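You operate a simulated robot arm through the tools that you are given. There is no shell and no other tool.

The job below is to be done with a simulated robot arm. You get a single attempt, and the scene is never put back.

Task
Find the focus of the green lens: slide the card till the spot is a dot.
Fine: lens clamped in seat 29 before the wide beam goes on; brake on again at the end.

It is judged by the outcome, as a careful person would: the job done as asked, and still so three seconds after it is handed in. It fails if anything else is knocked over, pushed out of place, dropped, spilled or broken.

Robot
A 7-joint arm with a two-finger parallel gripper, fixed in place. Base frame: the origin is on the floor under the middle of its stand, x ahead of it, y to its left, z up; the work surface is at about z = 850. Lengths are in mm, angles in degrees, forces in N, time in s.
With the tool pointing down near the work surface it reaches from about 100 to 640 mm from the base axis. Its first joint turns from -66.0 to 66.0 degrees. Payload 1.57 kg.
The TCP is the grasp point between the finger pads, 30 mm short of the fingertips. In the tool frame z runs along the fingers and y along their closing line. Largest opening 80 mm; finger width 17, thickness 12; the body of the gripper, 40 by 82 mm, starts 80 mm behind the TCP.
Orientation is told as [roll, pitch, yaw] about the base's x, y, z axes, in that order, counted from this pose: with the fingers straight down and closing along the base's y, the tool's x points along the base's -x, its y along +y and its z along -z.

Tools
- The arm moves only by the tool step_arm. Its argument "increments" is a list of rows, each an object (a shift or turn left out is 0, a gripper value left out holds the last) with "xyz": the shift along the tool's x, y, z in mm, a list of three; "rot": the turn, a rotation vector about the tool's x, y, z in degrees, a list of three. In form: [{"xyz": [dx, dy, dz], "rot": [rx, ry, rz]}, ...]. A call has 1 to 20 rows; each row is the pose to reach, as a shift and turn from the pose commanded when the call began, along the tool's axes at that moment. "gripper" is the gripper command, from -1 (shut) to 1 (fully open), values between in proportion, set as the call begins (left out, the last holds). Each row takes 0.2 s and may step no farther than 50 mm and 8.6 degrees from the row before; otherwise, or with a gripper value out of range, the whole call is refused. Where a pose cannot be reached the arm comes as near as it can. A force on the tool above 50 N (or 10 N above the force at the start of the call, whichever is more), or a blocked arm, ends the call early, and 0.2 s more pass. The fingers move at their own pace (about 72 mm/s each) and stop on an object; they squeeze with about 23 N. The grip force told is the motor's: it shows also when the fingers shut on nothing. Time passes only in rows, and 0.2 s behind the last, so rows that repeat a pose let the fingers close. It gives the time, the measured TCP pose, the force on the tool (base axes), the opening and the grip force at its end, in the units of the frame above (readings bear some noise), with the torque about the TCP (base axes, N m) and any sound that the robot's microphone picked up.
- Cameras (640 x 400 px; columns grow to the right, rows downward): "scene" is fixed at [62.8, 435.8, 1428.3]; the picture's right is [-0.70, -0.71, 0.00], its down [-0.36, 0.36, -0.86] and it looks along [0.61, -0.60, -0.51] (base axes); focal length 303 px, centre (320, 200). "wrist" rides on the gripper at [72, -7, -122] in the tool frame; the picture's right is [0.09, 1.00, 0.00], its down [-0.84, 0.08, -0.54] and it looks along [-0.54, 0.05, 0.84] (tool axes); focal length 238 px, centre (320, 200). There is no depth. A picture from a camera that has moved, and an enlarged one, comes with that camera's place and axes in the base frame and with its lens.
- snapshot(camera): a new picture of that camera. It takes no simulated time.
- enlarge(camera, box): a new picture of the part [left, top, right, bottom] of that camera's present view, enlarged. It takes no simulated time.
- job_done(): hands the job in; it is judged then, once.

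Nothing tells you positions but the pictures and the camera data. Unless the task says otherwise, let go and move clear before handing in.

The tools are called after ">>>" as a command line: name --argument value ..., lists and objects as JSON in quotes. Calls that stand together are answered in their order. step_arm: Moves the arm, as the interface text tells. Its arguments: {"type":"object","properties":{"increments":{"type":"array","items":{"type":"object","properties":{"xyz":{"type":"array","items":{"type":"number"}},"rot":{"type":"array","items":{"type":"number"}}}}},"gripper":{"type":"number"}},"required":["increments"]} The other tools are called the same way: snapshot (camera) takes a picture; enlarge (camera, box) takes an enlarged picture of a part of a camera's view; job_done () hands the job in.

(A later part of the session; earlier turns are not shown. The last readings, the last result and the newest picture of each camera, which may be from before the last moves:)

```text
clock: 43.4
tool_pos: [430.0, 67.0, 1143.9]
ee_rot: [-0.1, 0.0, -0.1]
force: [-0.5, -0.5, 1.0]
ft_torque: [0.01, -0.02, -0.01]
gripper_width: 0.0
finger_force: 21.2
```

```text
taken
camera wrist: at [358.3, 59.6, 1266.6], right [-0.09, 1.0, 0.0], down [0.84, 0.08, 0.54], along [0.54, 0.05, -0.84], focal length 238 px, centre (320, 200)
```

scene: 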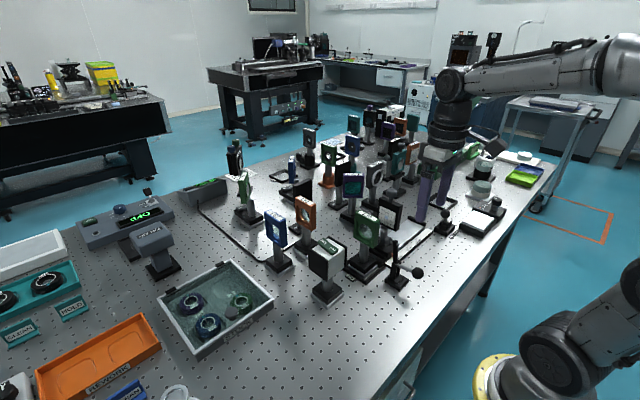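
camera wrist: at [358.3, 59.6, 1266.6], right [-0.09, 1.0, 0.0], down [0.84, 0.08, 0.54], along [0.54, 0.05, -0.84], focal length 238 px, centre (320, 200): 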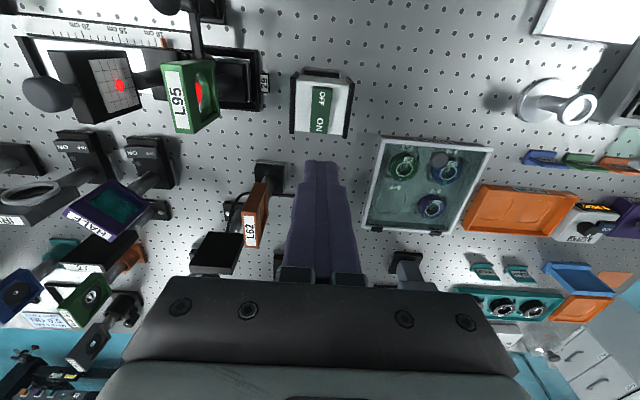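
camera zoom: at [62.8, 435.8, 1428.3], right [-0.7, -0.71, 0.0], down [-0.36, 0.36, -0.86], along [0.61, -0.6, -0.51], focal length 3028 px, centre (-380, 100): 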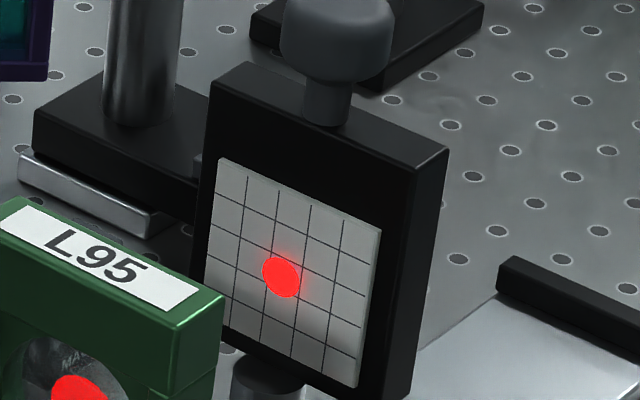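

The wide beam is on with L95 clamped; the card spot is about half the beam's width, so the focus lies further out. Now I'll go and inspect the HOLD/FREE brake lever.

>>> step_arm --increments '[{"xyz": [20, -38, 0]}, {"xyz": [40, -76, 0]}, {"xyz": [60, -114, 0]}, {"xyz": [80, -152, 0]}, {"xyz": [100, -190, 0]}, {"xyz": [120, -228, 5]}, {"xyz": [140, -266, 12]}, {"xyz": [155, -304, 20]}, {"xyz": [170, -342, 28]}, {"xyz": [185, -380, 36]}, {"xyz": [200, -417, 44]}, {"xyz": [200, -417, 44]}]' --gripper 0.6

>>> snapshot --camera "wrist"

>>> enlarge --camera "wrist" --box '[220, 100, 380, 220]'

>>> enlarge --camera "scene" --box '[420, 190, 480, 240]'

```text
clock: 46.0
tool_pos: [230.6, -352.1, 1100.3]
ee_rot: [0.1, 0.0, 0.1]
force: [-0.4, 0.2, -0.4]
ft_torque: [0.01, -0.02, 0.01]
gripper_width: 64.1
finger_force: 0.0
```

```text
taken
camera wrist: at [157.7, -358.3, 1222.3], right [-0.09, 1.0, 0.0], down [0.84, 0.08, 0.54], along [0.54, 0.05, -0.84], focal length 238 px, centre (320, 200)
```

wrist: 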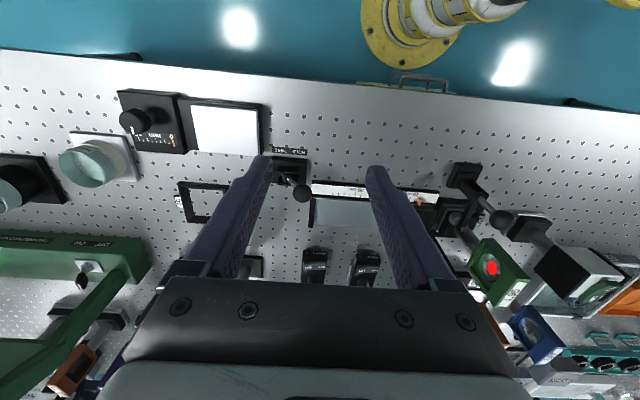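

```text
3.33 times, centred on (300, 160) of wrist
camera zoom: at [157.7, -358.3, 1222.3], right [-0.09, 1.0, 0.0], down [0.84, 0.08, 0.54], along [0.54, 0.05, -0.84], focal length 794 px, centre (387, 333)
```

zoom: 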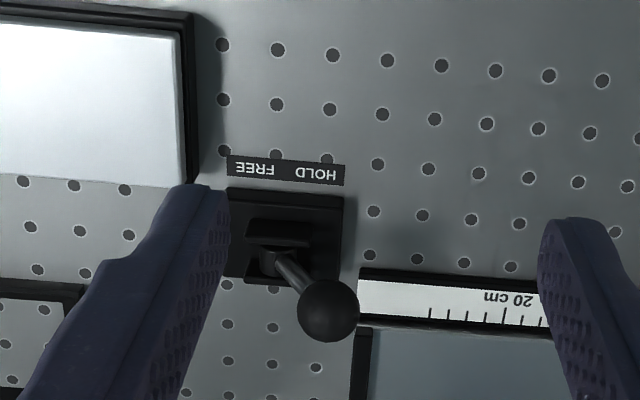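

```text
8.00 times, centred on (450, 215) of scene
camera zoom: at [62.8, 435.8, 1428.3], right [-0.7, -0.71, 0.0], down [-0.36, 0.36, -0.86], along [0.61, -0.6, -0.51], focal length 2423 px, centre (-720, 80)
```

zoom: 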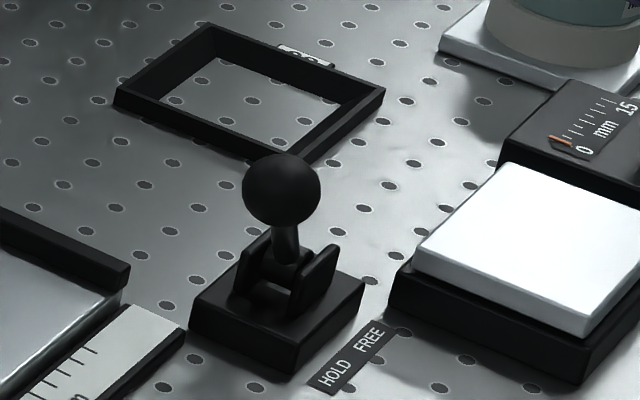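

The lever leans toward +y, which is the HOLD side, so the brake is on now; its ball is at about (343, -368, 919). I'll close the fingers and come down on the +y side of the ball, ready to push it over to FREE.

>>> step_arm --increments '[{"xyz": [-38, 6, 10]}, {"xyz": [-76, 12, 20]}, {"xyz": [-112.4, 18, 40]}, {"xyz": [-112.4, 18, 80]}, {"xyz": [-112.4, 18, 110]}, {"xyz": [-112.4, 18, 110]}]' --gripper -1

>>> snapshot --camera "wrist"

>>> enlarge --camera "scene" --box '[400, 170, 480, 230]'

```text
clock: 47.4
tool_pos: [344.0, -332.5, 992.5]
ee_rot: [0.1, -0.1, 0.0]
force: [0.7, 0.0, -0.5]
ft_torque: [-0.01, 0.02, -0.01]
gripper_width: 0.0
finger_force: 21.4
```

```text
taken
camera wrist: at [271.6, -339.4, 1112.9], right [-0.09, 1.0, 0.0], down [0.84, 0.08, 0.54], along [0.54, 0.05, -0.84], focal length 238 px, centre (320, 200)
```

wrist: 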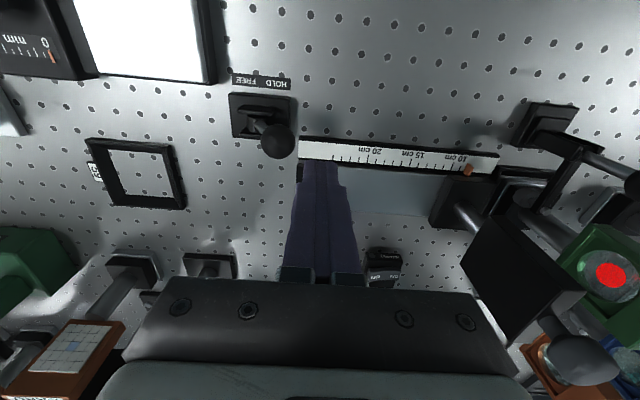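

```text
6.67 times, centred on (440, 200) of scene
camera zoom: at [62.8, 435.8, 1428.3], right [-0.7, -0.71, 0.0], down [-0.36, 0.36, -0.86], along [0.61, -0.6, -0.51], focal length 2019 px, centre (-480, 200)
```

zoom: 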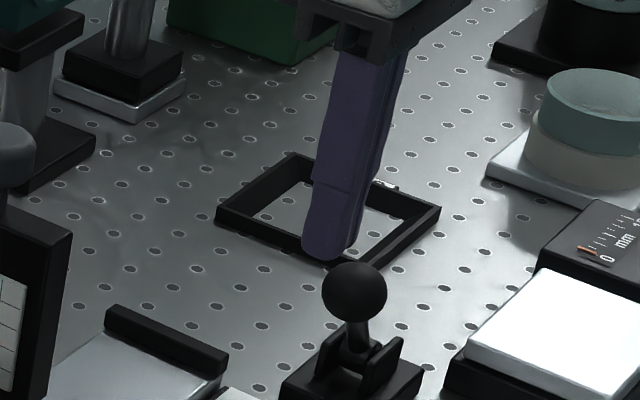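

The fingertips are about 10 mm clear of the ball on its +y side. I'll lower to ball height and push it across toward FREE, part way first.

>>> step_arm --increments '[{"xyz": [3, 0, 18]}, {"xyz": [3, 0, 36]}, {"xyz": [3, 0, 53]}, {"xyz": [3, -5, 53]}, {"xyz": [3, -10, 53]}, {"xyz": [3, -15, 53]}, {"xyz": [3, -20, 53]}, {"xyz": [3, -25, 53]}, {"xyz": [3, -30, 53]}, {"xyz": [3, -30, 53]}]' --gripper -1

>>> snapshot --camera "wrist"

>>> enlarge --camera "scene" --box '[410, 180, 490, 240]'

```text
clock: 49.6
tool_pos: [339.9, -363.6, 937.5]
ee_rot: [0.0, 0.0, 0.0]
force: [-0.5, 1.4, -0.2]
ft_torque: [-0.02, 0.02, 0.0]
gripper_width: 0.0
finger_force: 21.0
```

```text
taken
camera wrist: at [267.4, -370.5, 1059.5], right [-0.09, 1.0, 0.0], down [0.84, 0.08, 0.54], along [0.54, 0.05, -0.84], focal length 238 px, centre (320, 200)
```

wrist: 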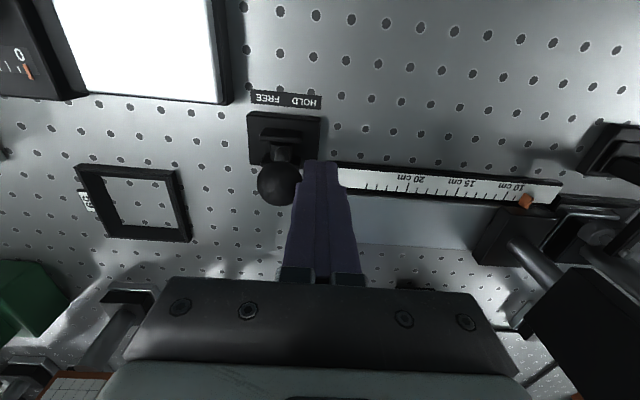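

```text
6.67 times, centred on (450, 210) of scene
camera zoom: at [62.8, 435.8, 1428.3], right [-0.7, -0.71, 0.0], down [-0.36, 0.36, -0.86], along [0.61, -0.6, -0.51], focal length 2019 px, centre (-547, 133)
```

zoom: 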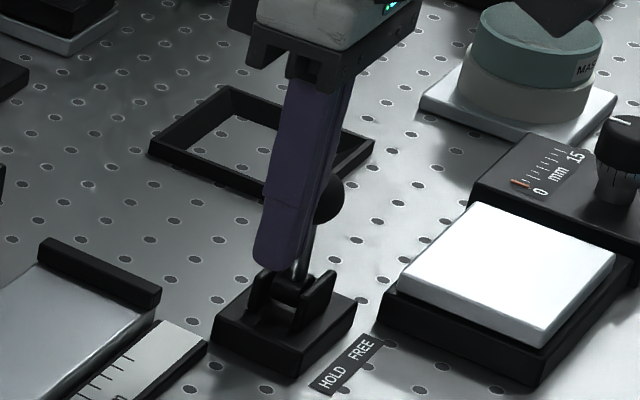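

The lever follows easily and is now about upright. I'll continue pushing toward FREE.

>>> step_arm --increments '[{"xyz": [0, -5, 0]}, {"xyz": [0, -10, 0]}, {"xyz": [0, -15, 0]}, {"xyz": [0, -20, 0]}, {"xyz": [0, -24, 0]}, {"xyz": [0, -28, 0]}, {"xyz": [0, -28, 0]}]' --gripper -1

>>> snapshot --camera "wrist"

>>> enlarge --camera "scene" --box '[410, 180, 490, 240]'

```text
clock: 51.2
tool_pos: [338.7, -391.3, 937.3]
ee_rot: [0.1, 0.0, 0.0]
force: [0.8, -0.1, -1.1]
ft_torque: [-0.02, 0.01, 0.0]
gripper_width: 0.0
finger_force: 21.4
```

```text
taken
camera wrist: at [267.5, -397.7, 1059.6], right [-0.09, 1.0, 0.0], down [0.84, 0.08, 0.54], along [0.54, 0.05, -0.84], focal length 238 px, centre (320, 200)
```

wrist: 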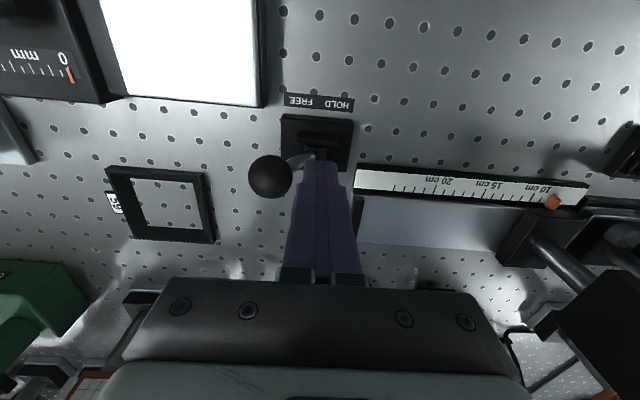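

```text
6.67 times, centred on (450, 210) of scene
camera zoom: at [62.8, 435.8, 1428.3], right [-0.7, -0.71, 0.0], down [-0.36, 0.36, -0.86], along [0.61, -0.6, -0.51], focal length 2019 px, centre (-547, 133)
```

zoom: 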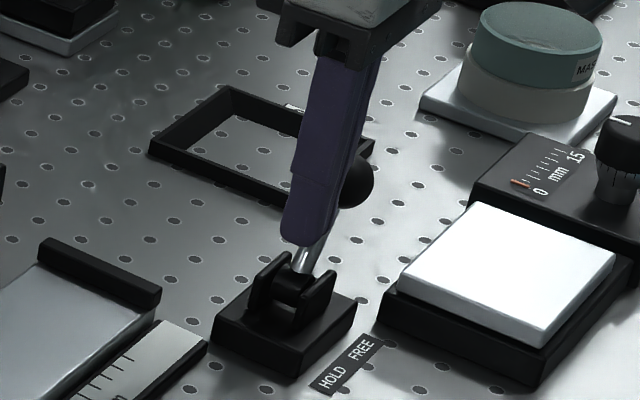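

The lever snapped over and now leans to -y on the FREE side, so the brake is released. I'll rise and go above the card's knob at about (411, -160, 1048).

>>> step_arm --increments '[{"xyz": [0, 3, 0]}, {"xyz": [0, 3, -45]}, {"xyz": [0, 3, -90]}, {"xyz": [0, 3, -135]}, {"xyz": [0, 3, -180]}, {"xyz": [-10, 40, -205]}, {"xyz": [-22, 80, -210]}, {"xyz": [-34, 120, -210]}, {"xyz": [-46, 160, -210]}, {"xyz": [-58, 195, -210]}, {"xyz": [-72, 231, -210]}, {"xyz": [-72, 231, -210]}]' --gripper 0.6

>>> snapshot --camera "wrist"

>>> enlarge --camera "wrist" --box '[240, 100, 400, 220]'

>>> enlarge --camera "scene" --box '[350, 120, 490, 240]'

```text
clock: 53.8
tool_pos: [412.0, -159.8, 1148.4]
ee_rot: [0.0, 0.0, 0.0]
force: [-0.6, 0.3, 0.0]
ft_torque: [0.01, -0.02, -0.01]
gripper_width: 63.6
finger_force: 0.1
```

```text
taken
camera wrist: at [338.8, -166.0, 1270.6], right [-0.09, 1.0, 0.0], down [0.84, 0.08, 0.54], along [0.54, 0.05, -0.84], focal length 238 px, centre (320, 200)
```

wrist: 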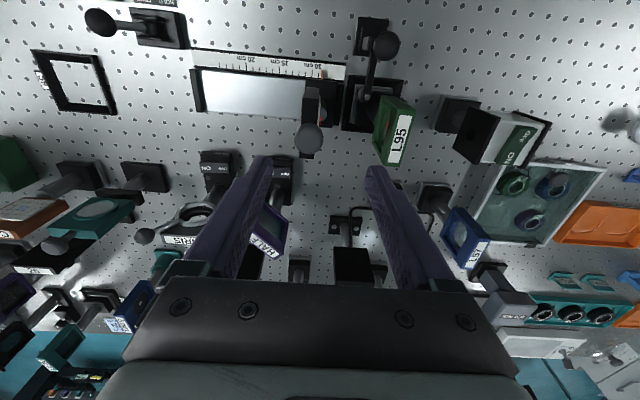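

```text
3.33 times, centred on (320, 160) of wrist
camera zoom: at [338.8, -166.0, 1270.6], right [-0.09, 1.0, 0.0], down [0.84, 0.08, 0.54], along [0.54, 0.05, -0.84], focal length 794 px, centre (320, 333)
```

zoom: 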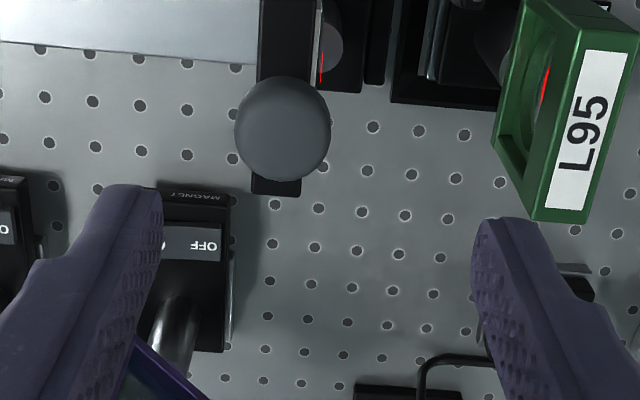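

```text
3.33 times, centred on (420, 180) of scene
camera zoom: at [62.8, 435.8, 1428.3], right [-0.7, -0.71, 0.0], down [-0.36, 0.36, -0.86], along [0.61, -0.6, -0.51], focal length 1009 px, centre (-13, 267)
```

zoom: 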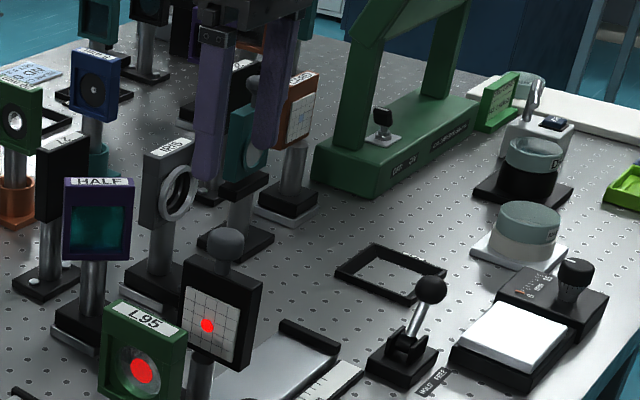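

The knob is about 27 mm across and the closer view puts it at about (414, -169, 1042). I'll align over it, come part way down and check it is centred before closing.

>>> step_arm --increments '[{"xyz": [-2, -9.2, 20]}, {"xyz": [-2, -9.2, 45]}, {"xyz": [-2, -9.2, 65]}, {"xyz": [-2, -9.2, 65]}]' --gripper 0.6

>>> enlarge --camera "wrist" --box '[220, 100, 420, 240]'

>>> enlarge --camera "scene" --box '[360, 150, 440, 240]'

```text
clock: 54.8
tool_pos: [414.3, -168.8, 1085.2]
ee_rot: [0.0, 0.0, 0.0]
force: [0.2, 0.7, -0.3]
ft_torque: [0.0, 0.02, 0.0]
gripper_width: 64.0
finger_force: 0.0
```

```text
2.86 times, centred on (320, 170) of wrist
camera zoom: at [341.3, -175.1, 1205.4], right [-0.09, 1.0, 0.0], down [0.84, 0.08, 0.54], along [0.54, 0.05, -0.84], focal length 681 px, centre (320, 286)
```

zoom: 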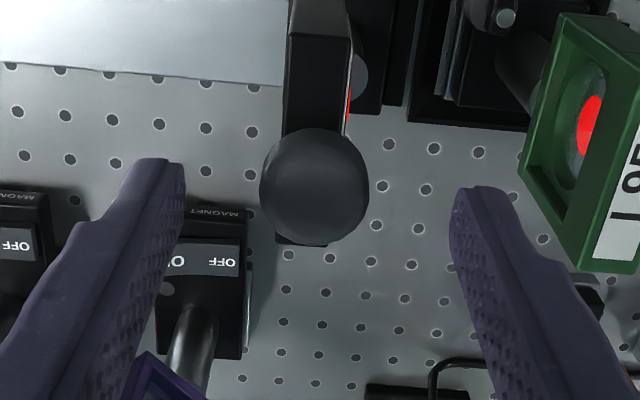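

```text
4.44 times, centred on (400, 195) of scene
camera zoom: at [62.8, 435.8, 1428.3], right [-0.7, -0.71, 0.0], down [-0.36, 0.36, -0.86], along [0.61, -0.6, -0.51], focal length 1346 px, centre (-36, 222)
```

zoom: 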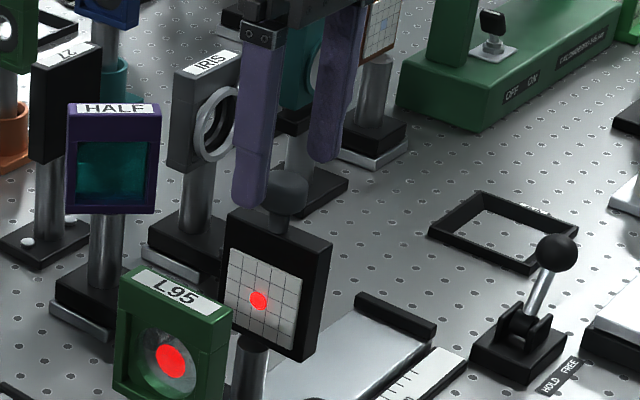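

The knob is about 2 mm to -y of centre; otherwise aligned. I'll correct, lower to z≈1047 and close on it.

>>> step_arm --increments '[{"xyz": [0, -1.8, 12]}, {"xyz": [0, -1.8, 25]}, {"xyz": [0, -1.8, 38]}, {"xyz": [0, -1.8, 38]}]' --gripper 0.6

>>> enlarge --camera "wrist" --box '[220, 100, 420, 240]'

>>> enlarge --camera "scene" --box '[360, 150, 440, 240]'

```text
clock: 55.8
tool_pos: [413.1, -172.2, 1044.9]
ee_rot: [0.0, 0.0, 0.0]
force: [0.2, 0.4, 0.1]
ft_torque: [0.0, -0.01, 0.04]
gripper_width: 63.6
finger_force: 0.1
```

```text
2.86 times, centred on (320, 170) of wrist
camera zoom: at [341.2, -178.4, 1167.4], right [-0.09, 1.0, 0.0], down [0.84, 0.08, 0.54], along [0.54, 0.05, -0.84], focal length 681 px, centre (320, 286)
```

zoom: 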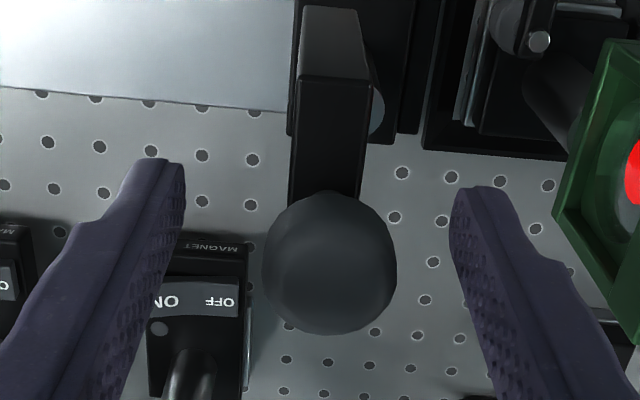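

```text
4.44 times, centred on (400, 195) of scene
camera zoom: at [62.8, 435.8, 1428.3], right [-0.7, -0.71, 0.0], down [-0.36, 0.36, -0.86], along [0.61, -0.6, -0.51], focal length 1346 px, centre (-36, 222)
```

zoom: 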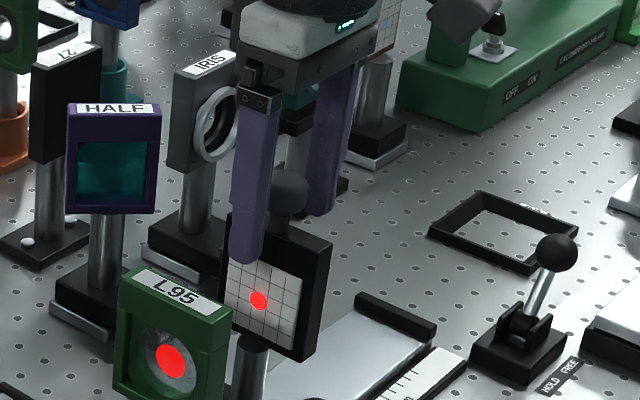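

The knob is at pad height, about 1 mm off in y. I'll nudge and close gently on it.

>>> step_arm --increments '[{"xyz": [0, 1.2, 0]}, {"xyz": [0, 1.2, 0]}]' --gripper 0.6

>>> step_arm --increments '[{"xyz": [0, 0, 0]}, {"xyz": [0, 0, 0]}, {"xyz": [0, 0, 0]}, {"xyz": [0, 0, 0]}]' --gripper -1

>>> enlarge --camera "scene" --box '[360, 170, 440, 240]'

>>> enlarge --camera "wrist" --box '[180, 40, 420, 200]'

```text
clock: 56.4
tool_pos: [412.5, -170.1, 1046.6]
ee_rot: [0.0, 0.0, -0.1]
force: [0.4, -0.5, 0.9]
ft_torque: [-0.06, -0.04, -0.02]
gripper_width: 64.4
finger_force: 0.0
```

```text
clock: 57.4
tool_pos: [411.7, -170.2, 1045.0]
ee_rot: [0.0, 0.0, 0.0]
force: [0.5, 1.7, 0.8]
ft_torque: [0.02, 0.0, 0.0]
gripper_width: 27.2
finger_force: 37.5
```

```text
5.71 times, centred on (400, 205) of scene
camera zoom: at [62.8, 435.9, 1428.3], right [-0.7, -0.71, 0.0], down [-0.36, 0.36, -0.86], along [0.61, -0.6, -0.51], focal length 1730 px, centre (-137, 171)
```

zoom: 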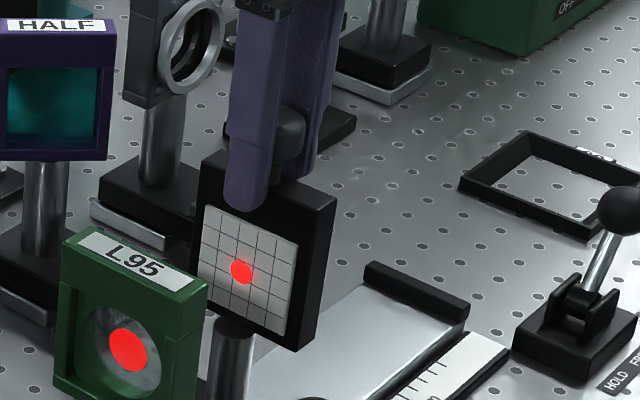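

```text
2.50 times, centred on (300, 120) of wrist
camera zoom: at [341.2, -176.8, 1167.3], right [-0.09, 1.0, 0.0], down [0.84, 0.08, 0.54], along [0.54, 0.05, -0.84], focal length 596 px, centre (370, 400)
```

zoom: 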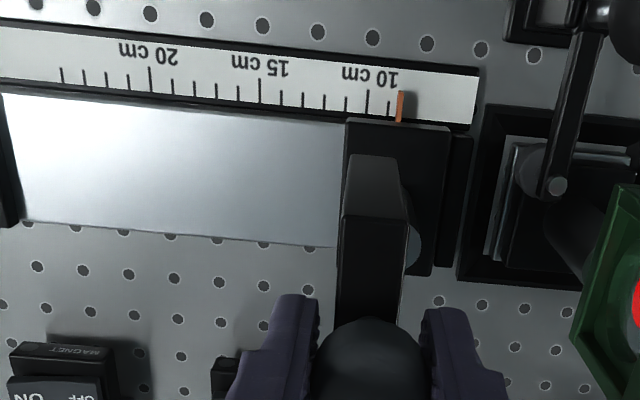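

The knob is held, and the pointer reads about 8.5 cm. I'll slide the card 40 mm out along -y and look at the spot.

>>> step_arm --increments '[{"xyz": [0, -4, 0]}, {"xyz": [0, -12, 0]}, {"xyz": [0, -20, 0]}, {"xyz": [0, -28, 0]}, {"xyz": [0, -36, 0]}, {"xyz": [0, -40, 0]}, {"xyz": [0, -40, 0]}]' --gripper -1

>>> enlarge --camera "scene" --box '[360, 170, 440, 240]'

>>> enlarge --camera "wrist" --box '[180, 40, 420, 200]'

```text
clock: 59.0
tool_pos: [413.1, -210.7, 1046.9]
ee_rot: [-0.1, 0.0, -0.1]
force: [-4.9, -0.8, 12.9]
ft_torque: [0.06, -0.03, 0.03]
gripper_width: 27.4
finger_force: 37.6
```

```text
5.71 times, centred on (400, 205) of scene
camera zoom: at [62.5, 435.9, 1428.3], right [-0.7, -0.71, 0.0], down [-0.36, 0.36, -0.86], along [0.61, -0.6, -0.51], focal length 1730 px, centre (-137, 171)
```

zoom: 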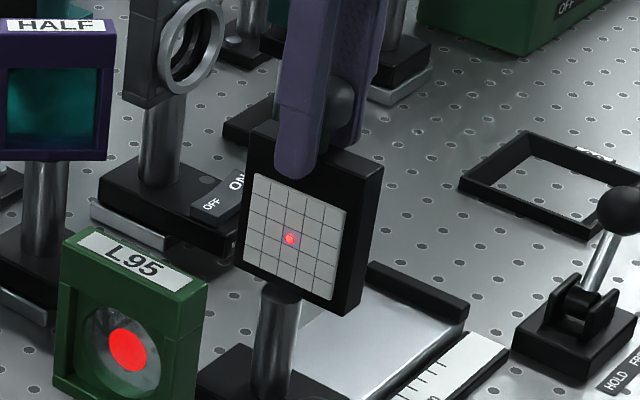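

```text
2.50 times, centred on (300, 120) of wrist
camera zoom: at [341.0, -217.0, 1167.1], right [-0.09, 1.0, 0.0], down [0.84, 0.08, 0.54], along [0.54, 0.05, -0.84], focal length 596 px, centre (370, 400)
```

zoom: 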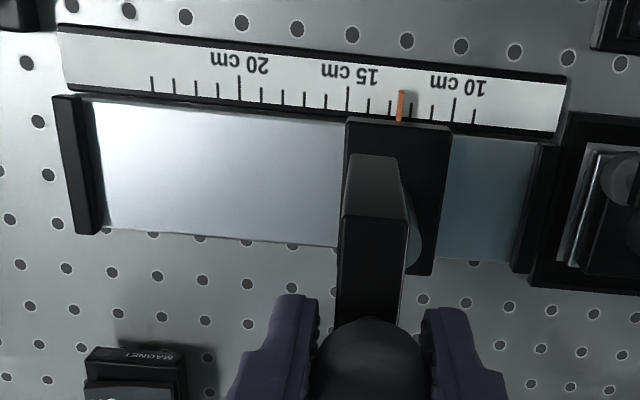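

The spot has shrunk to roughly a third of its earlier size, at about 12.5 cm. I'll enlarge it for a size measurement.

>>> enlarge --camera "scene" --box '[384, 205, 404, 217.5]'

>>> enlarge --camera "wrist" --box '[300, 60, 380, 110]'

```text
16.00 times, centred on (394, 211) of scene
camera zoom: at [62.5, 435.9, 1428.3], right [-0.7, -0.71, 0.0], down [-0.36, 0.36, -0.86], along [0.61, -0.6, -0.51], focal length 4845 px, centre (-864, 20)
```

zoom: 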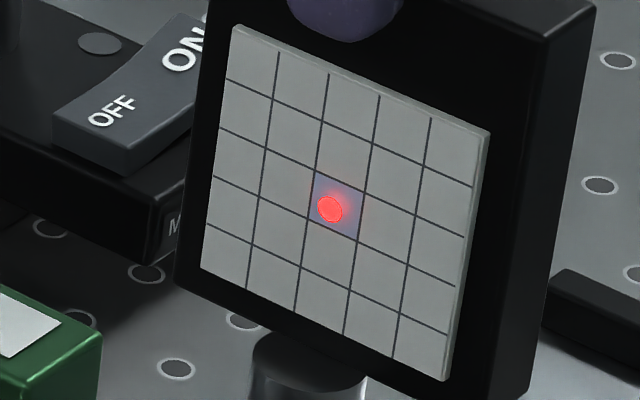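

```text
8.00 times, centred on (340, 85) of wrist
camera zoom: at [341.0, -217.0, 1167.1], right [-0.09, 1.0, 0.0], down [0.84, 0.08, 0.54], along [0.54, 0.05, -0.84], focal length 1907 px, centre (160, 1120)
```

zoom: 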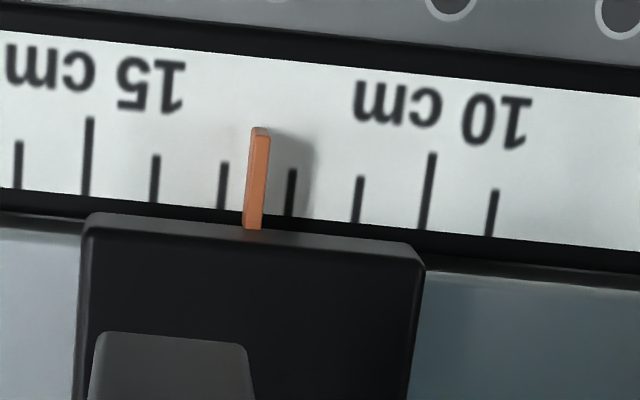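

At about 12.5 cm the spot is about 26 px at 16×, against roughly 64 px equivalent at 8.5 cm, which puts the focus near 15.3 cm. I'll slide another 20 mm and measure again.

>>> step_arm --increments '[{"xyz": [0, -5, 0.5]}, {"xyz": [0, -11, 0.8]}, {"xyz": [0, -17, 1]}, {"xyz": [0, -20, 1]}, {"xyz": [0, -20, 1]}]' --gripper -1

>>> enlarge --camera "scene" --box '[386, 203, 411, 218]'

>>> enlarge --camera "wrist" --box '[300, 60, 380, 110]'

```text
clock: 60.2
tool_pos: [413.8, -229.7, 1044.6]
ee_rot: [-0.1, -0.3, 0.0]
force: [-9.3, -0.8, 26.8]
ft_torque: [0.05, 0.27, 0.0]
gripper_width: 27.5
finger_force: 37.5
```

```text
16.00 times, centred on (398, 210) of scene
camera zoom: at [62.2, 436.0, 1428.3], right [-0.7, -0.71, 0.0], down [-0.36, 0.36, -0.86], along [0.61, -0.6, -0.51], focal length 4845 px, centre (-936, 32)
```

zoom: 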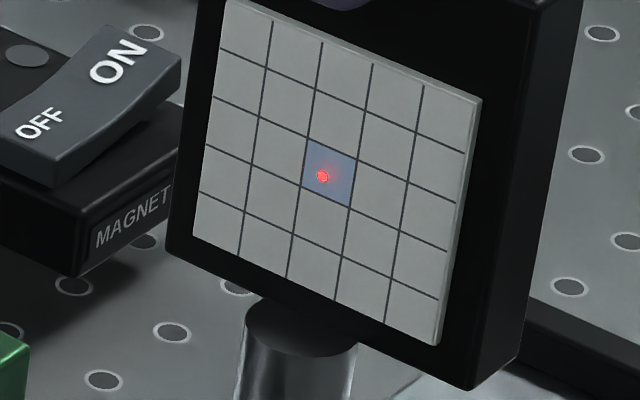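

```text
8.00 times, centred on (340, 85) of wrist
camera zoom: at [340.7, -237.2, 1166.9], right [-0.09, 1.0, 0.0], down [0.83, 0.08, 0.55], along [0.54, 0.05, -0.84], focal length 1907 px, centre (160, 1120)
```

zoom: 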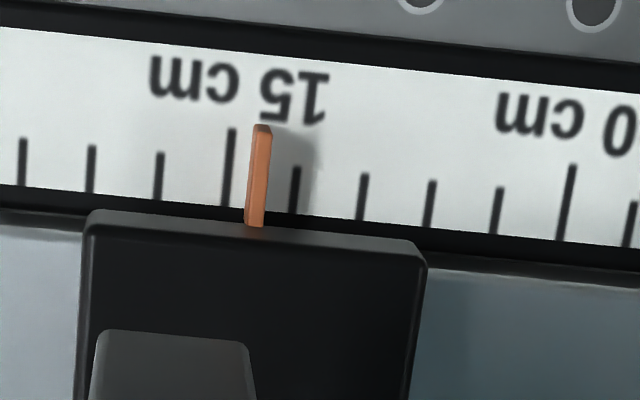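

The spot is down to about 12 px at 14.5 cm. I'll relieve the downward force on the knob and move out another 10 mm.

>>> step_arm --increments '[{"xyz": [0, 0, -1.5]}, {"xyz": [0, -4, -2]}, {"xyz": [0, -8, -2]}, {"xyz": [0, -10, -2]}, {"xyz": [0, -10, -2]}]' --gripper -1

>>> enlarge --camera "scene" --box '[388, 202, 413, 217]'

>>> enlarge --camera "wrist" --box '[300, 60, 380, 110]'

```text
clock: 61.4
tool_pos: [413.1, -240.2, 1046.4]
ee_rot: [0.0, -0.1, -0.1]
force: [-0.6, 1.0, 10.9]
ft_torque: [0.03, 0.49, 0.05]
gripper_width: 27.7
finger_force: 38.1
```

```text
16.00 times, centred on (400, 210) of scene
camera zoom: at [62.6, 435.9, 1428.3], right [-0.7, -0.71, 0.0], down [-0.36, 0.36, -0.86], along [0.61, -0.6, -0.51], focal length 4845 px, centre (-968, 48)
```

zoom: 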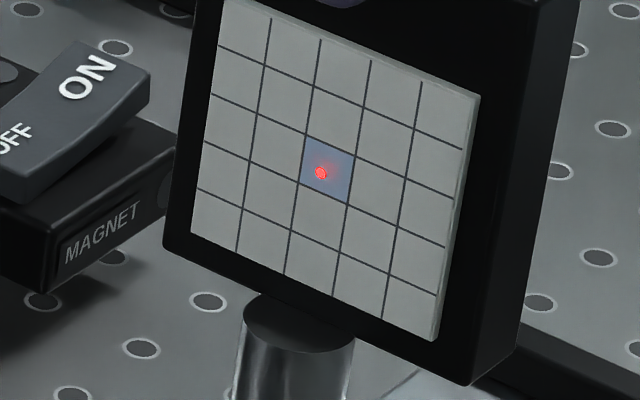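

```text
8.00 times, centred on (340, 85) of wrist
camera zoom: at [341.3, -246.7, 1167.0], right [-0.09, 1.0, 0.0], down [0.84, 0.08, 0.54], along [0.54, 0.05, -0.84], focal length 1907 px, centre (160, 1120)
```

zoom: 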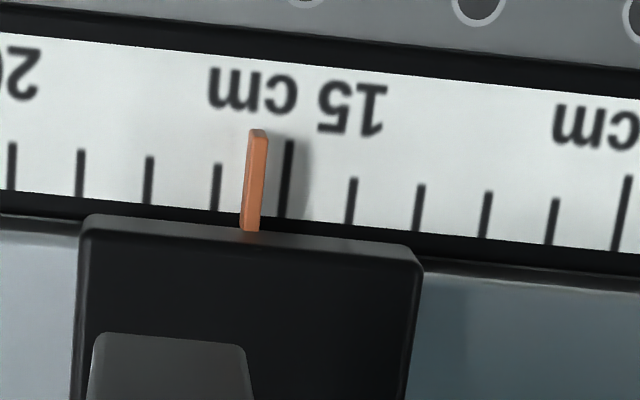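

The spot is still about 12 px at 15.5 cm, so the minimum may lie between these readings. I'll go beyond to bracket it.

>>> step_arm --increments '[{"xyz": [0, -4, -0.5]}, {"xyz": [0, -8, -0.5]}, {"xyz": [0, -10, -0.5]}, {"xyz": [0, -10, -0.5]}]' --gripper -1

>>> enlarge --camera "scene" --box '[390, 202, 415, 217]'

>>> enlarge --camera "wrist" --box '[300, 60, 380, 110]'

>>> step_arm --increments '[{"xyz": [0, -4, 0]}, {"xyz": [0, -8, 0]}, {"xyz": [0, -10, 0]}, {"xyz": [0, -10, 0]}]' --gripper -1

>>> enlarge --camera "scene" --box '[392, 200, 417, 215]'

>>> enlarge --camera "wrist" --box '[300, 60, 380, 110]'

```text
clock: 62.4
tool_pos: [413.0, -249.5, 1045.7]
ee_rot: [0.1, 0.1, 0.0]
force: [-4.7, 0.5, 1.3]
ft_torque: [0.03, -0.58, -0.03]
gripper_width: 27.6
finger_force: 37.9
```

```text
16.00 times, centred on (402, 210) of scene
camera zoom: at [62.6, 435.8, 1428.3], right [-0.7, -0.71, 0.0], down [-0.36, 0.36, -0.86], along [0.61, -0.6, -0.51], focal length 4845 px, centre (-1000, 48)
```

zoom: 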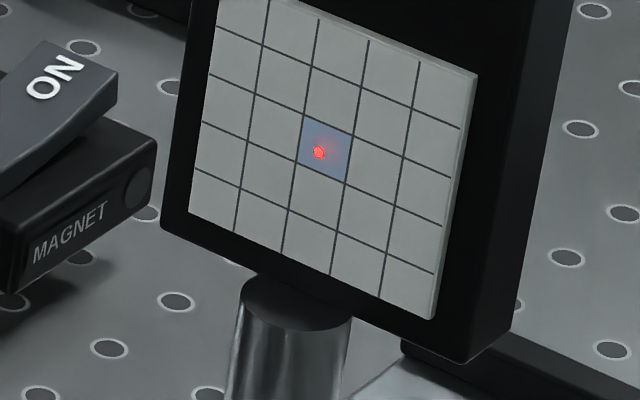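

```text
8.00 times, centred on (340, 85) of wrist
camera zoom: at [341.5, -256.4, 1167.1], right [-0.09, 1.0, 0.0], down [0.84, 0.08, 0.54], along [0.54, 0.05, -0.84], focal length 1907 px, centre (160, 1120)
```

zoom: 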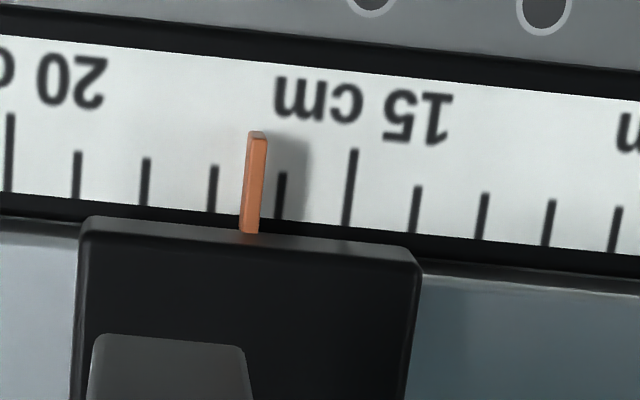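

```text
clock: 63.4
tool_pos: [413.6, -261.0, 1045.6]
ee_rot: [0.1, 0.2, 0.0]
force: [-5.1, 1.3, -6.0]
ft_torque: [-0.01, 0.51, 0.0]
gripper_width: 27.6
finger_force: 37.4
```

```text
16.00 times, centred on (404, 208) of scene
camera zoom: at [62.7, 435.8, 1428.3], right [-0.7, -0.71, 0.0], down [-0.36, 0.36, -0.86], along [0.61, -0.6, -0.51], focal length 4845 px, centre (-1032, 80)
```

zoom: 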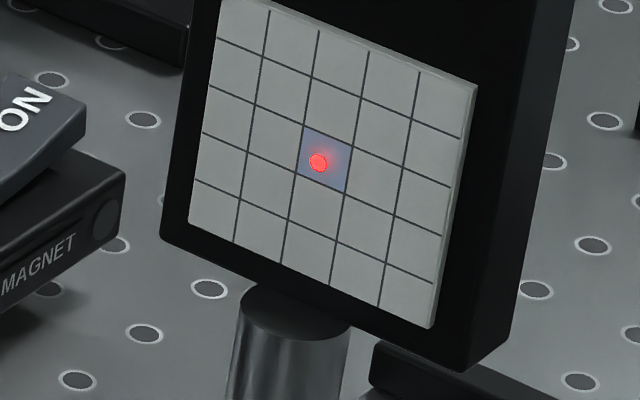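

```text
8.00 times, centred on (340, 85) of wrist
camera zoom: at [341.7, -266.7, 1167.2], right [-0.09, 1.0, 0.0], down [0.84, 0.08, 0.54], along [0.54, 0.05, -0.84], focal length 1907 px, centre (160, 1120)
```

zoom: 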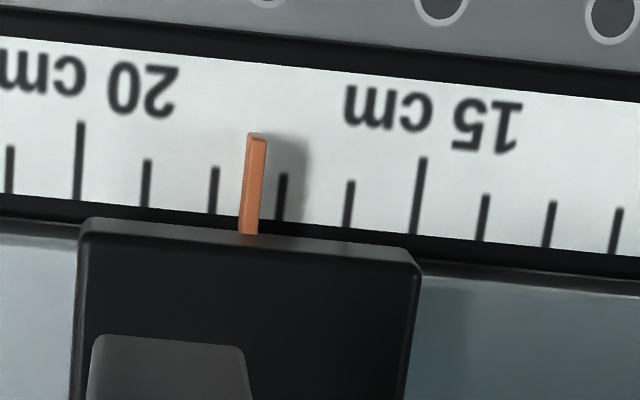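

Fitting the sizes (64 px at 8.5, 26.5 at 12.5, 19.5 at 17.5, with a 12 px floor between) puts the focus near 15.4 cm. To pin it down, I'll measure larger spots at equal distances on either side, starting at about 20.5 cm.

>>> step_arm --increments '[{"xyz": [0, -6, 0.5]}, {"xyz": [0, -14, 0.5]}, {"xyz": [0, -22, 0.5]}, {"xyz": [0, -30, 0.5]}, {"xyz": [0, -30, 0.5]}]' --gripper -1

>>> enlarge --camera "scene" --box '[396, 198, 421, 213]'

>>> enlarge --camera "wrist" --box '[300, 60, 380, 110]'

```text
clock: 64.6
tool_pos: [413.5, -291.9, 1045.2]
ee_rot: [0.0, 0.2, 0.0]
force: [-4.9, -0.6, -12.2]
ft_torque: [-0.14, -0.21, 0.02]
gripper_width: 27.5
finger_force: 37.8
```

```text
16.00 times, centred on (408, 206) of scene
camera zoom: at [62.8, 435.7, 1428.4], right [-0.7, -0.71, 0.0], down [-0.36, 0.36, -0.86], along [0.61, -0.6, -0.51], focal length 4845 px, centre (-1096, 112)
```

zoom: 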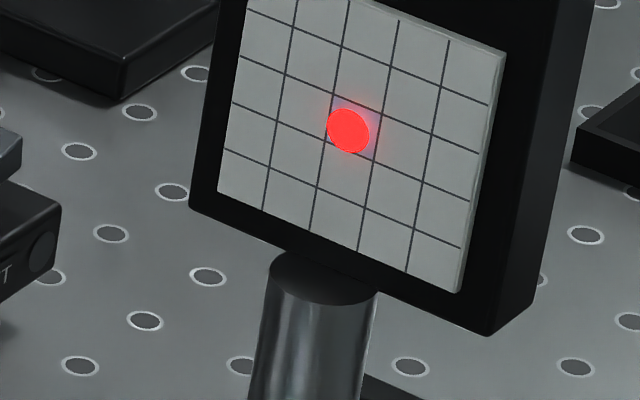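

```text
8.00 times, centred on (340, 85) of wrist
camera zoom: at [341.5, -297.9, 1167.1], right [-0.09, 1.0, 0.0], down [0.84, 0.08, 0.54], along [0.54, 0.05, -0.84], focal length 1907 px, centre (160, 1120)
```

zoom: 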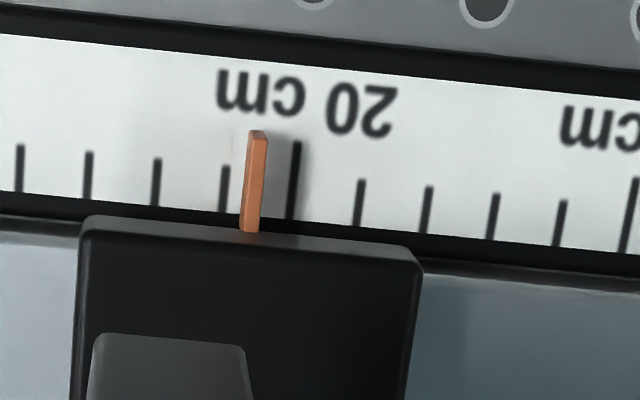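

At 20.6 cm the spot measures about 45 px. Now I'll bring the card back to the near side, at about 10.5 cm, for the matching measurement.

>>> step_arm --increments '[{"xyz": [0, 6, 0]}, {"xyz": [0, 16, 0]}, {"xyz": [0, 28, 0]}, {"xyz": [0, 40, 0]}, {"xyz": [0, 52, 0]}, {"xyz": [0, 64, 0]}, {"xyz": [0, 76, 0]}, {"xyz": [0, 88, 0]}, {"xyz": [0, 97, 0]}, {"xyz": [0, 100, 0]}, {"xyz": [0, 100, 0]}]' --gripper -1

>>> enlarge --camera "scene" --box '[380, 207, 405, 222]'

>>> enlarge --camera "wrist" --box '[300, 60, 380, 110]'

```text
clock: 67.0
tool_pos: [412.6, -190.6, 1046.6]
ee_rot: [0.1, 0.1, -0.1]
force: [1.5, 1.2, -19.1]
ft_torque: [-0.05, 0.68, -0.09]
gripper_width: 27.6
finger_force: 38.2
```

```text
16.00 times, centred on (392, 214) of scene
camera zoom: at [63.1, 435.7, 1428.3], right [-0.7, -0.71, 0.0], down [-0.37, 0.36, -0.86], along [0.61, -0.6, -0.51], focal length 4845 px, centre (-840, -32)
```

zoom: 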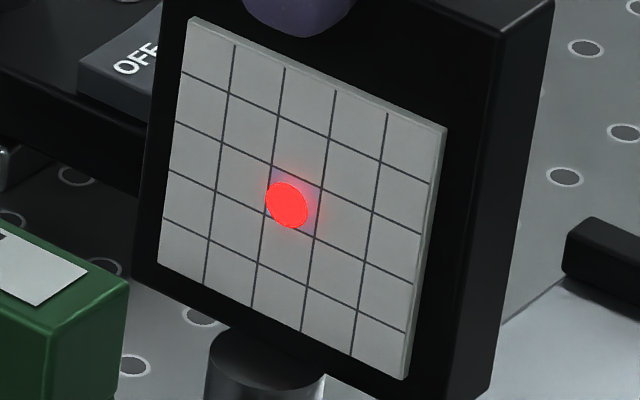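

```text
8.00 times, centred on (340, 85) of wrist
camera zoom: at [341.4, -196.4, 1167.3], right [-0.09, 1.0, 0.0], down [0.84, 0.08, 0.54], along [0.54, 0.05, -0.84], focal length 1907 px, centre (160, 1120)
```

zoom: 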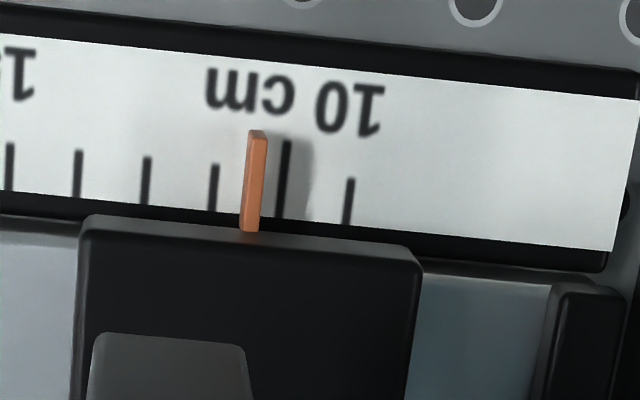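

The near reading at 10.5 cm gives about 45.5 px and the far one at 20.6 cm about 45 px; scaled by the card's grid, that puts the focus at about 15.5 cm, or 49.5 mm out from here. I'll move there slowly and check.

>>> step_arm --increments '[{"xyz": [0, -5, 0.8]}, {"xyz": [0, -15, 1.2]}, {"xyz": [0, -26, 1.2]}, {"xyz": [0, -37, 1.2]}, {"xyz": [0, -45, 1.2]}, {"xyz": [0, -49.5, 1.2]}, {"xyz": [0, -49.5, 1.2]}, {"xyz": [0, -49.5, 1.2]}]' --gripper -1

>>> enlarge --camera "scene" --box '[388, 202, 413, 217]'

>>> enlarge --camera "wrist" --box '[300, 60, 380, 110]'

```text
clock: 68.8
tool_pos: [414.7, -239.0, 1045.3]
ee_rot: [-0.1, -0.1, 0.0]
force: [-11.2, -2.0, 3.1]
ft_torque: [-0.02, 0.28, 0.0]
gripper_width: 27.5
finger_force: 38.5
```

```text
16.00 times, centred on (400, 210) of scene
camera zoom: at [62.4, 435.8, 1428.3], right [-0.7, -0.71, 0.0], down [-0.36, 0.36, -0.86], along [0.61, -0.6, -0.51], focal length 4845 px, centre (-968, 48)
```

zoom: 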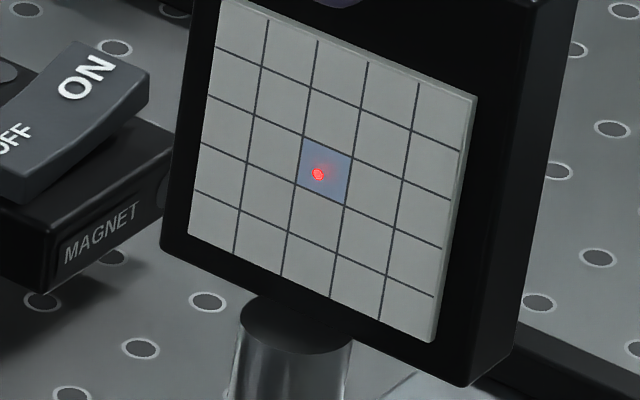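

```text
8.00 times, centred on (340, 85) of wrist
camera zoom: at [341.0, -245.8, 1167.1], right [-0.09, 1.0, 0.0], down [0.84, 0.08, 0.54], along [0.54, 0.05, -0.84], focal length 1907 px, centre (160, 1120)
```

zoom: 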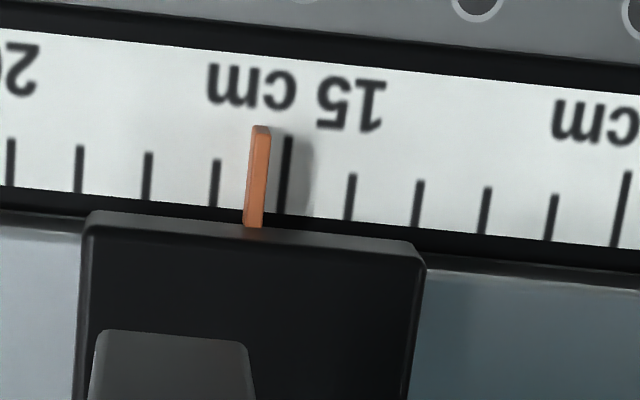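

The spot is now at its smallest, about 11 px, with the pointer at about 15.5 cm. I'll relax the sideways load slightly, release the knob with the fingers opening evenly, and check the card hasn't shifted.

>>> step_arm --increments '[{"xyz": [0.7, 0, 0]}, {"xyz": [0.7, 0, 0]}]' --gripper -1

>>> step_arm --increments '[{"xyz": [0, 0, 0]}, {"xyz": [0, 0, 0]}, {"xyz": [0, 0, 0]}]' --gripper 0.4

>>> enlarge --camera "scene" --box '[388, 202, 413, 217]'

>>> enlarge --camera "wrist" --box '[300, 60, 380, 110]'

```text
clock: 69.4
tool_pos: [413.3, -239.2, 1046.4]
ee_rot: [-0.1, -0.2, 0.0]
force: [-1.7, -0.2, 4.7]
ft_torque: [-0.07, 0.42, -0.03]
gripper_width: 27.5
finger_force: 38.7
```

```text
clock: 70.2
tool_pos: [412.8, -237.8, 1044.9]
ee_rot: [0.0, 0.0, -0.1]
force: [0.3, -0.1, -0.2]
ft_torque: [-0.04, -0.03, 0.0]
gripper_width: 56.1
finger_force: 0.0
```

```text
16.00 times, centred on (400, 210) of scene
camera zoom: at [62.8, 435.8, 1428.3], right [-0.7, -0.71, 0.0], down [-0.36, 0.36, -0.86], along [0.61, -0.6, -0.51], focal length 4845 px, centre (-968, 48)
```

zoom: 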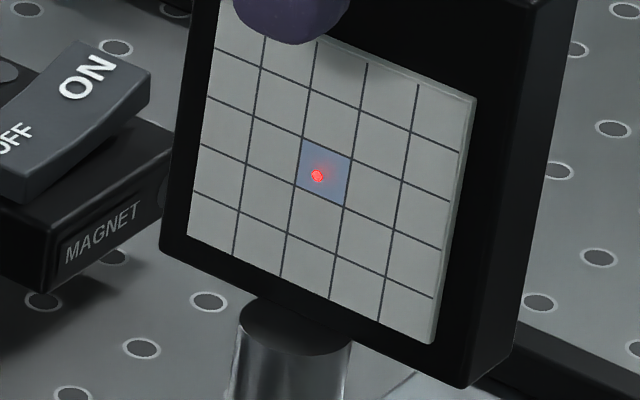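

```text
8.00 times, centred on (340, 85) of wrist
camera zoom: at [340.6, -245.3, 1166.5], right [-0.09, 1.0, 0.0], down [0.84, 0.08, 0.54], along [0.54, 0.05, -0.84], focal length 1907 px, centre (160, 1120)
```

zoom: 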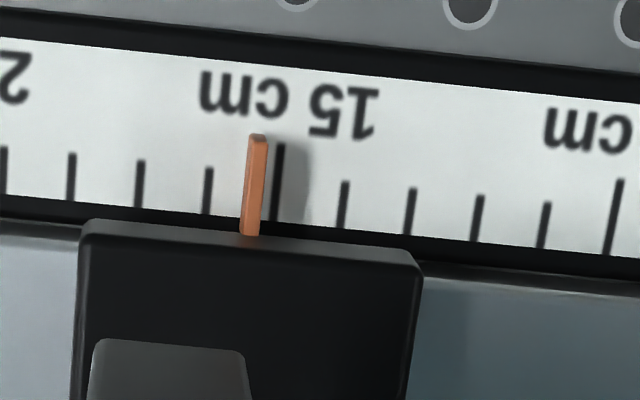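

The card stayed put to within about half a millimetre and the spot is still a dot. I'll rise straight off the knob and take another look from there before I set the brake.

>>> step_arm --increments '[{"xyz": [0, 0, -10]}, {"xyz": [0, 0, -30]}, {"xyz": [0, 0, -60]}, {"xyz": [0, 0, -100]}, {"xyz": [0, 0, -100]}]' --gripper 0.4

>>> enlarge --camera "scene" --box '[388, 202, 413, 217]'

>>> enlarge --camera "wrist" --box '[240, 40, 400, 140]'

>>> snapshot --camera "scene"

```text
clock: 71.4
tool_pos: [415.1, -239.2, 1145.2]
ee_rot: [0.0, 0.0, 0.0]
force: [0.0, -0.5, -0.2]
ft_torque: [-0.04, -0.04, 0.0]
gripper_width: 56.1
finger_force: 0.1
```

```text
16.00 times, centred on (400, 210) of scene
camera zoom: at [62.8, 435.8, 1428.3], right [-0.7, -0.71, 0.0], down [-0.36, 0.36, -0.86], along [0.61, -0.6, -0.51], focal length 4845 px, centre (-968, 48)
```

zoom: 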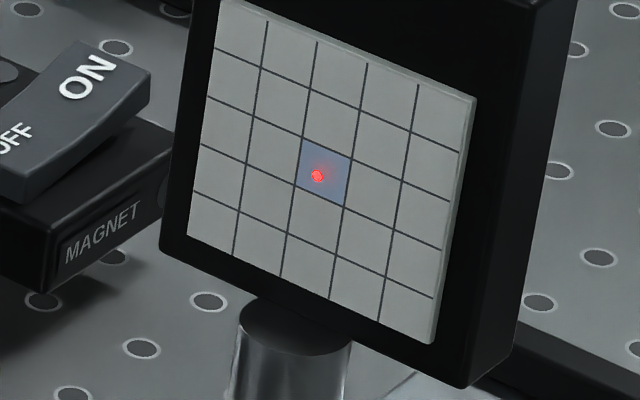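

```text
4.00 times, centred on (320, 90) of wrist
camera zoom: at [341.6, -246.4, 1267.3], right [-0.09, 1.0, 0.0], down [0.84, 0.08, 0.54], along [0.54, 0.05, -0.84], focal length 953 px, centre (320, 640)
```

zoom: 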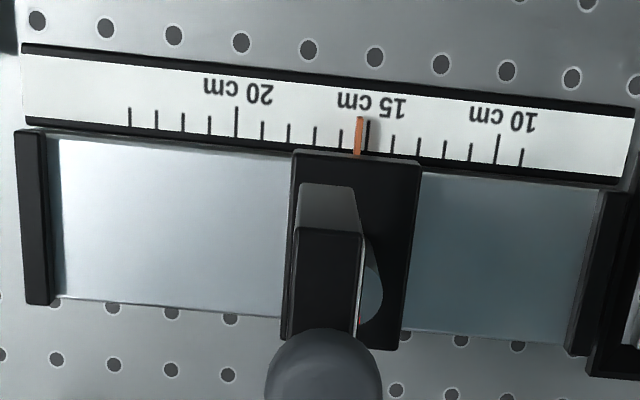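

```text
taken
```

scene: 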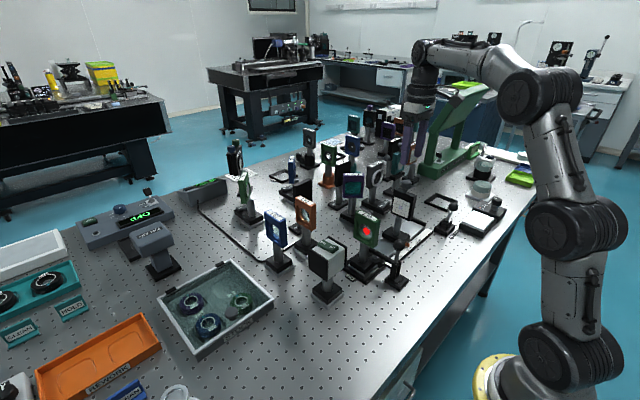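

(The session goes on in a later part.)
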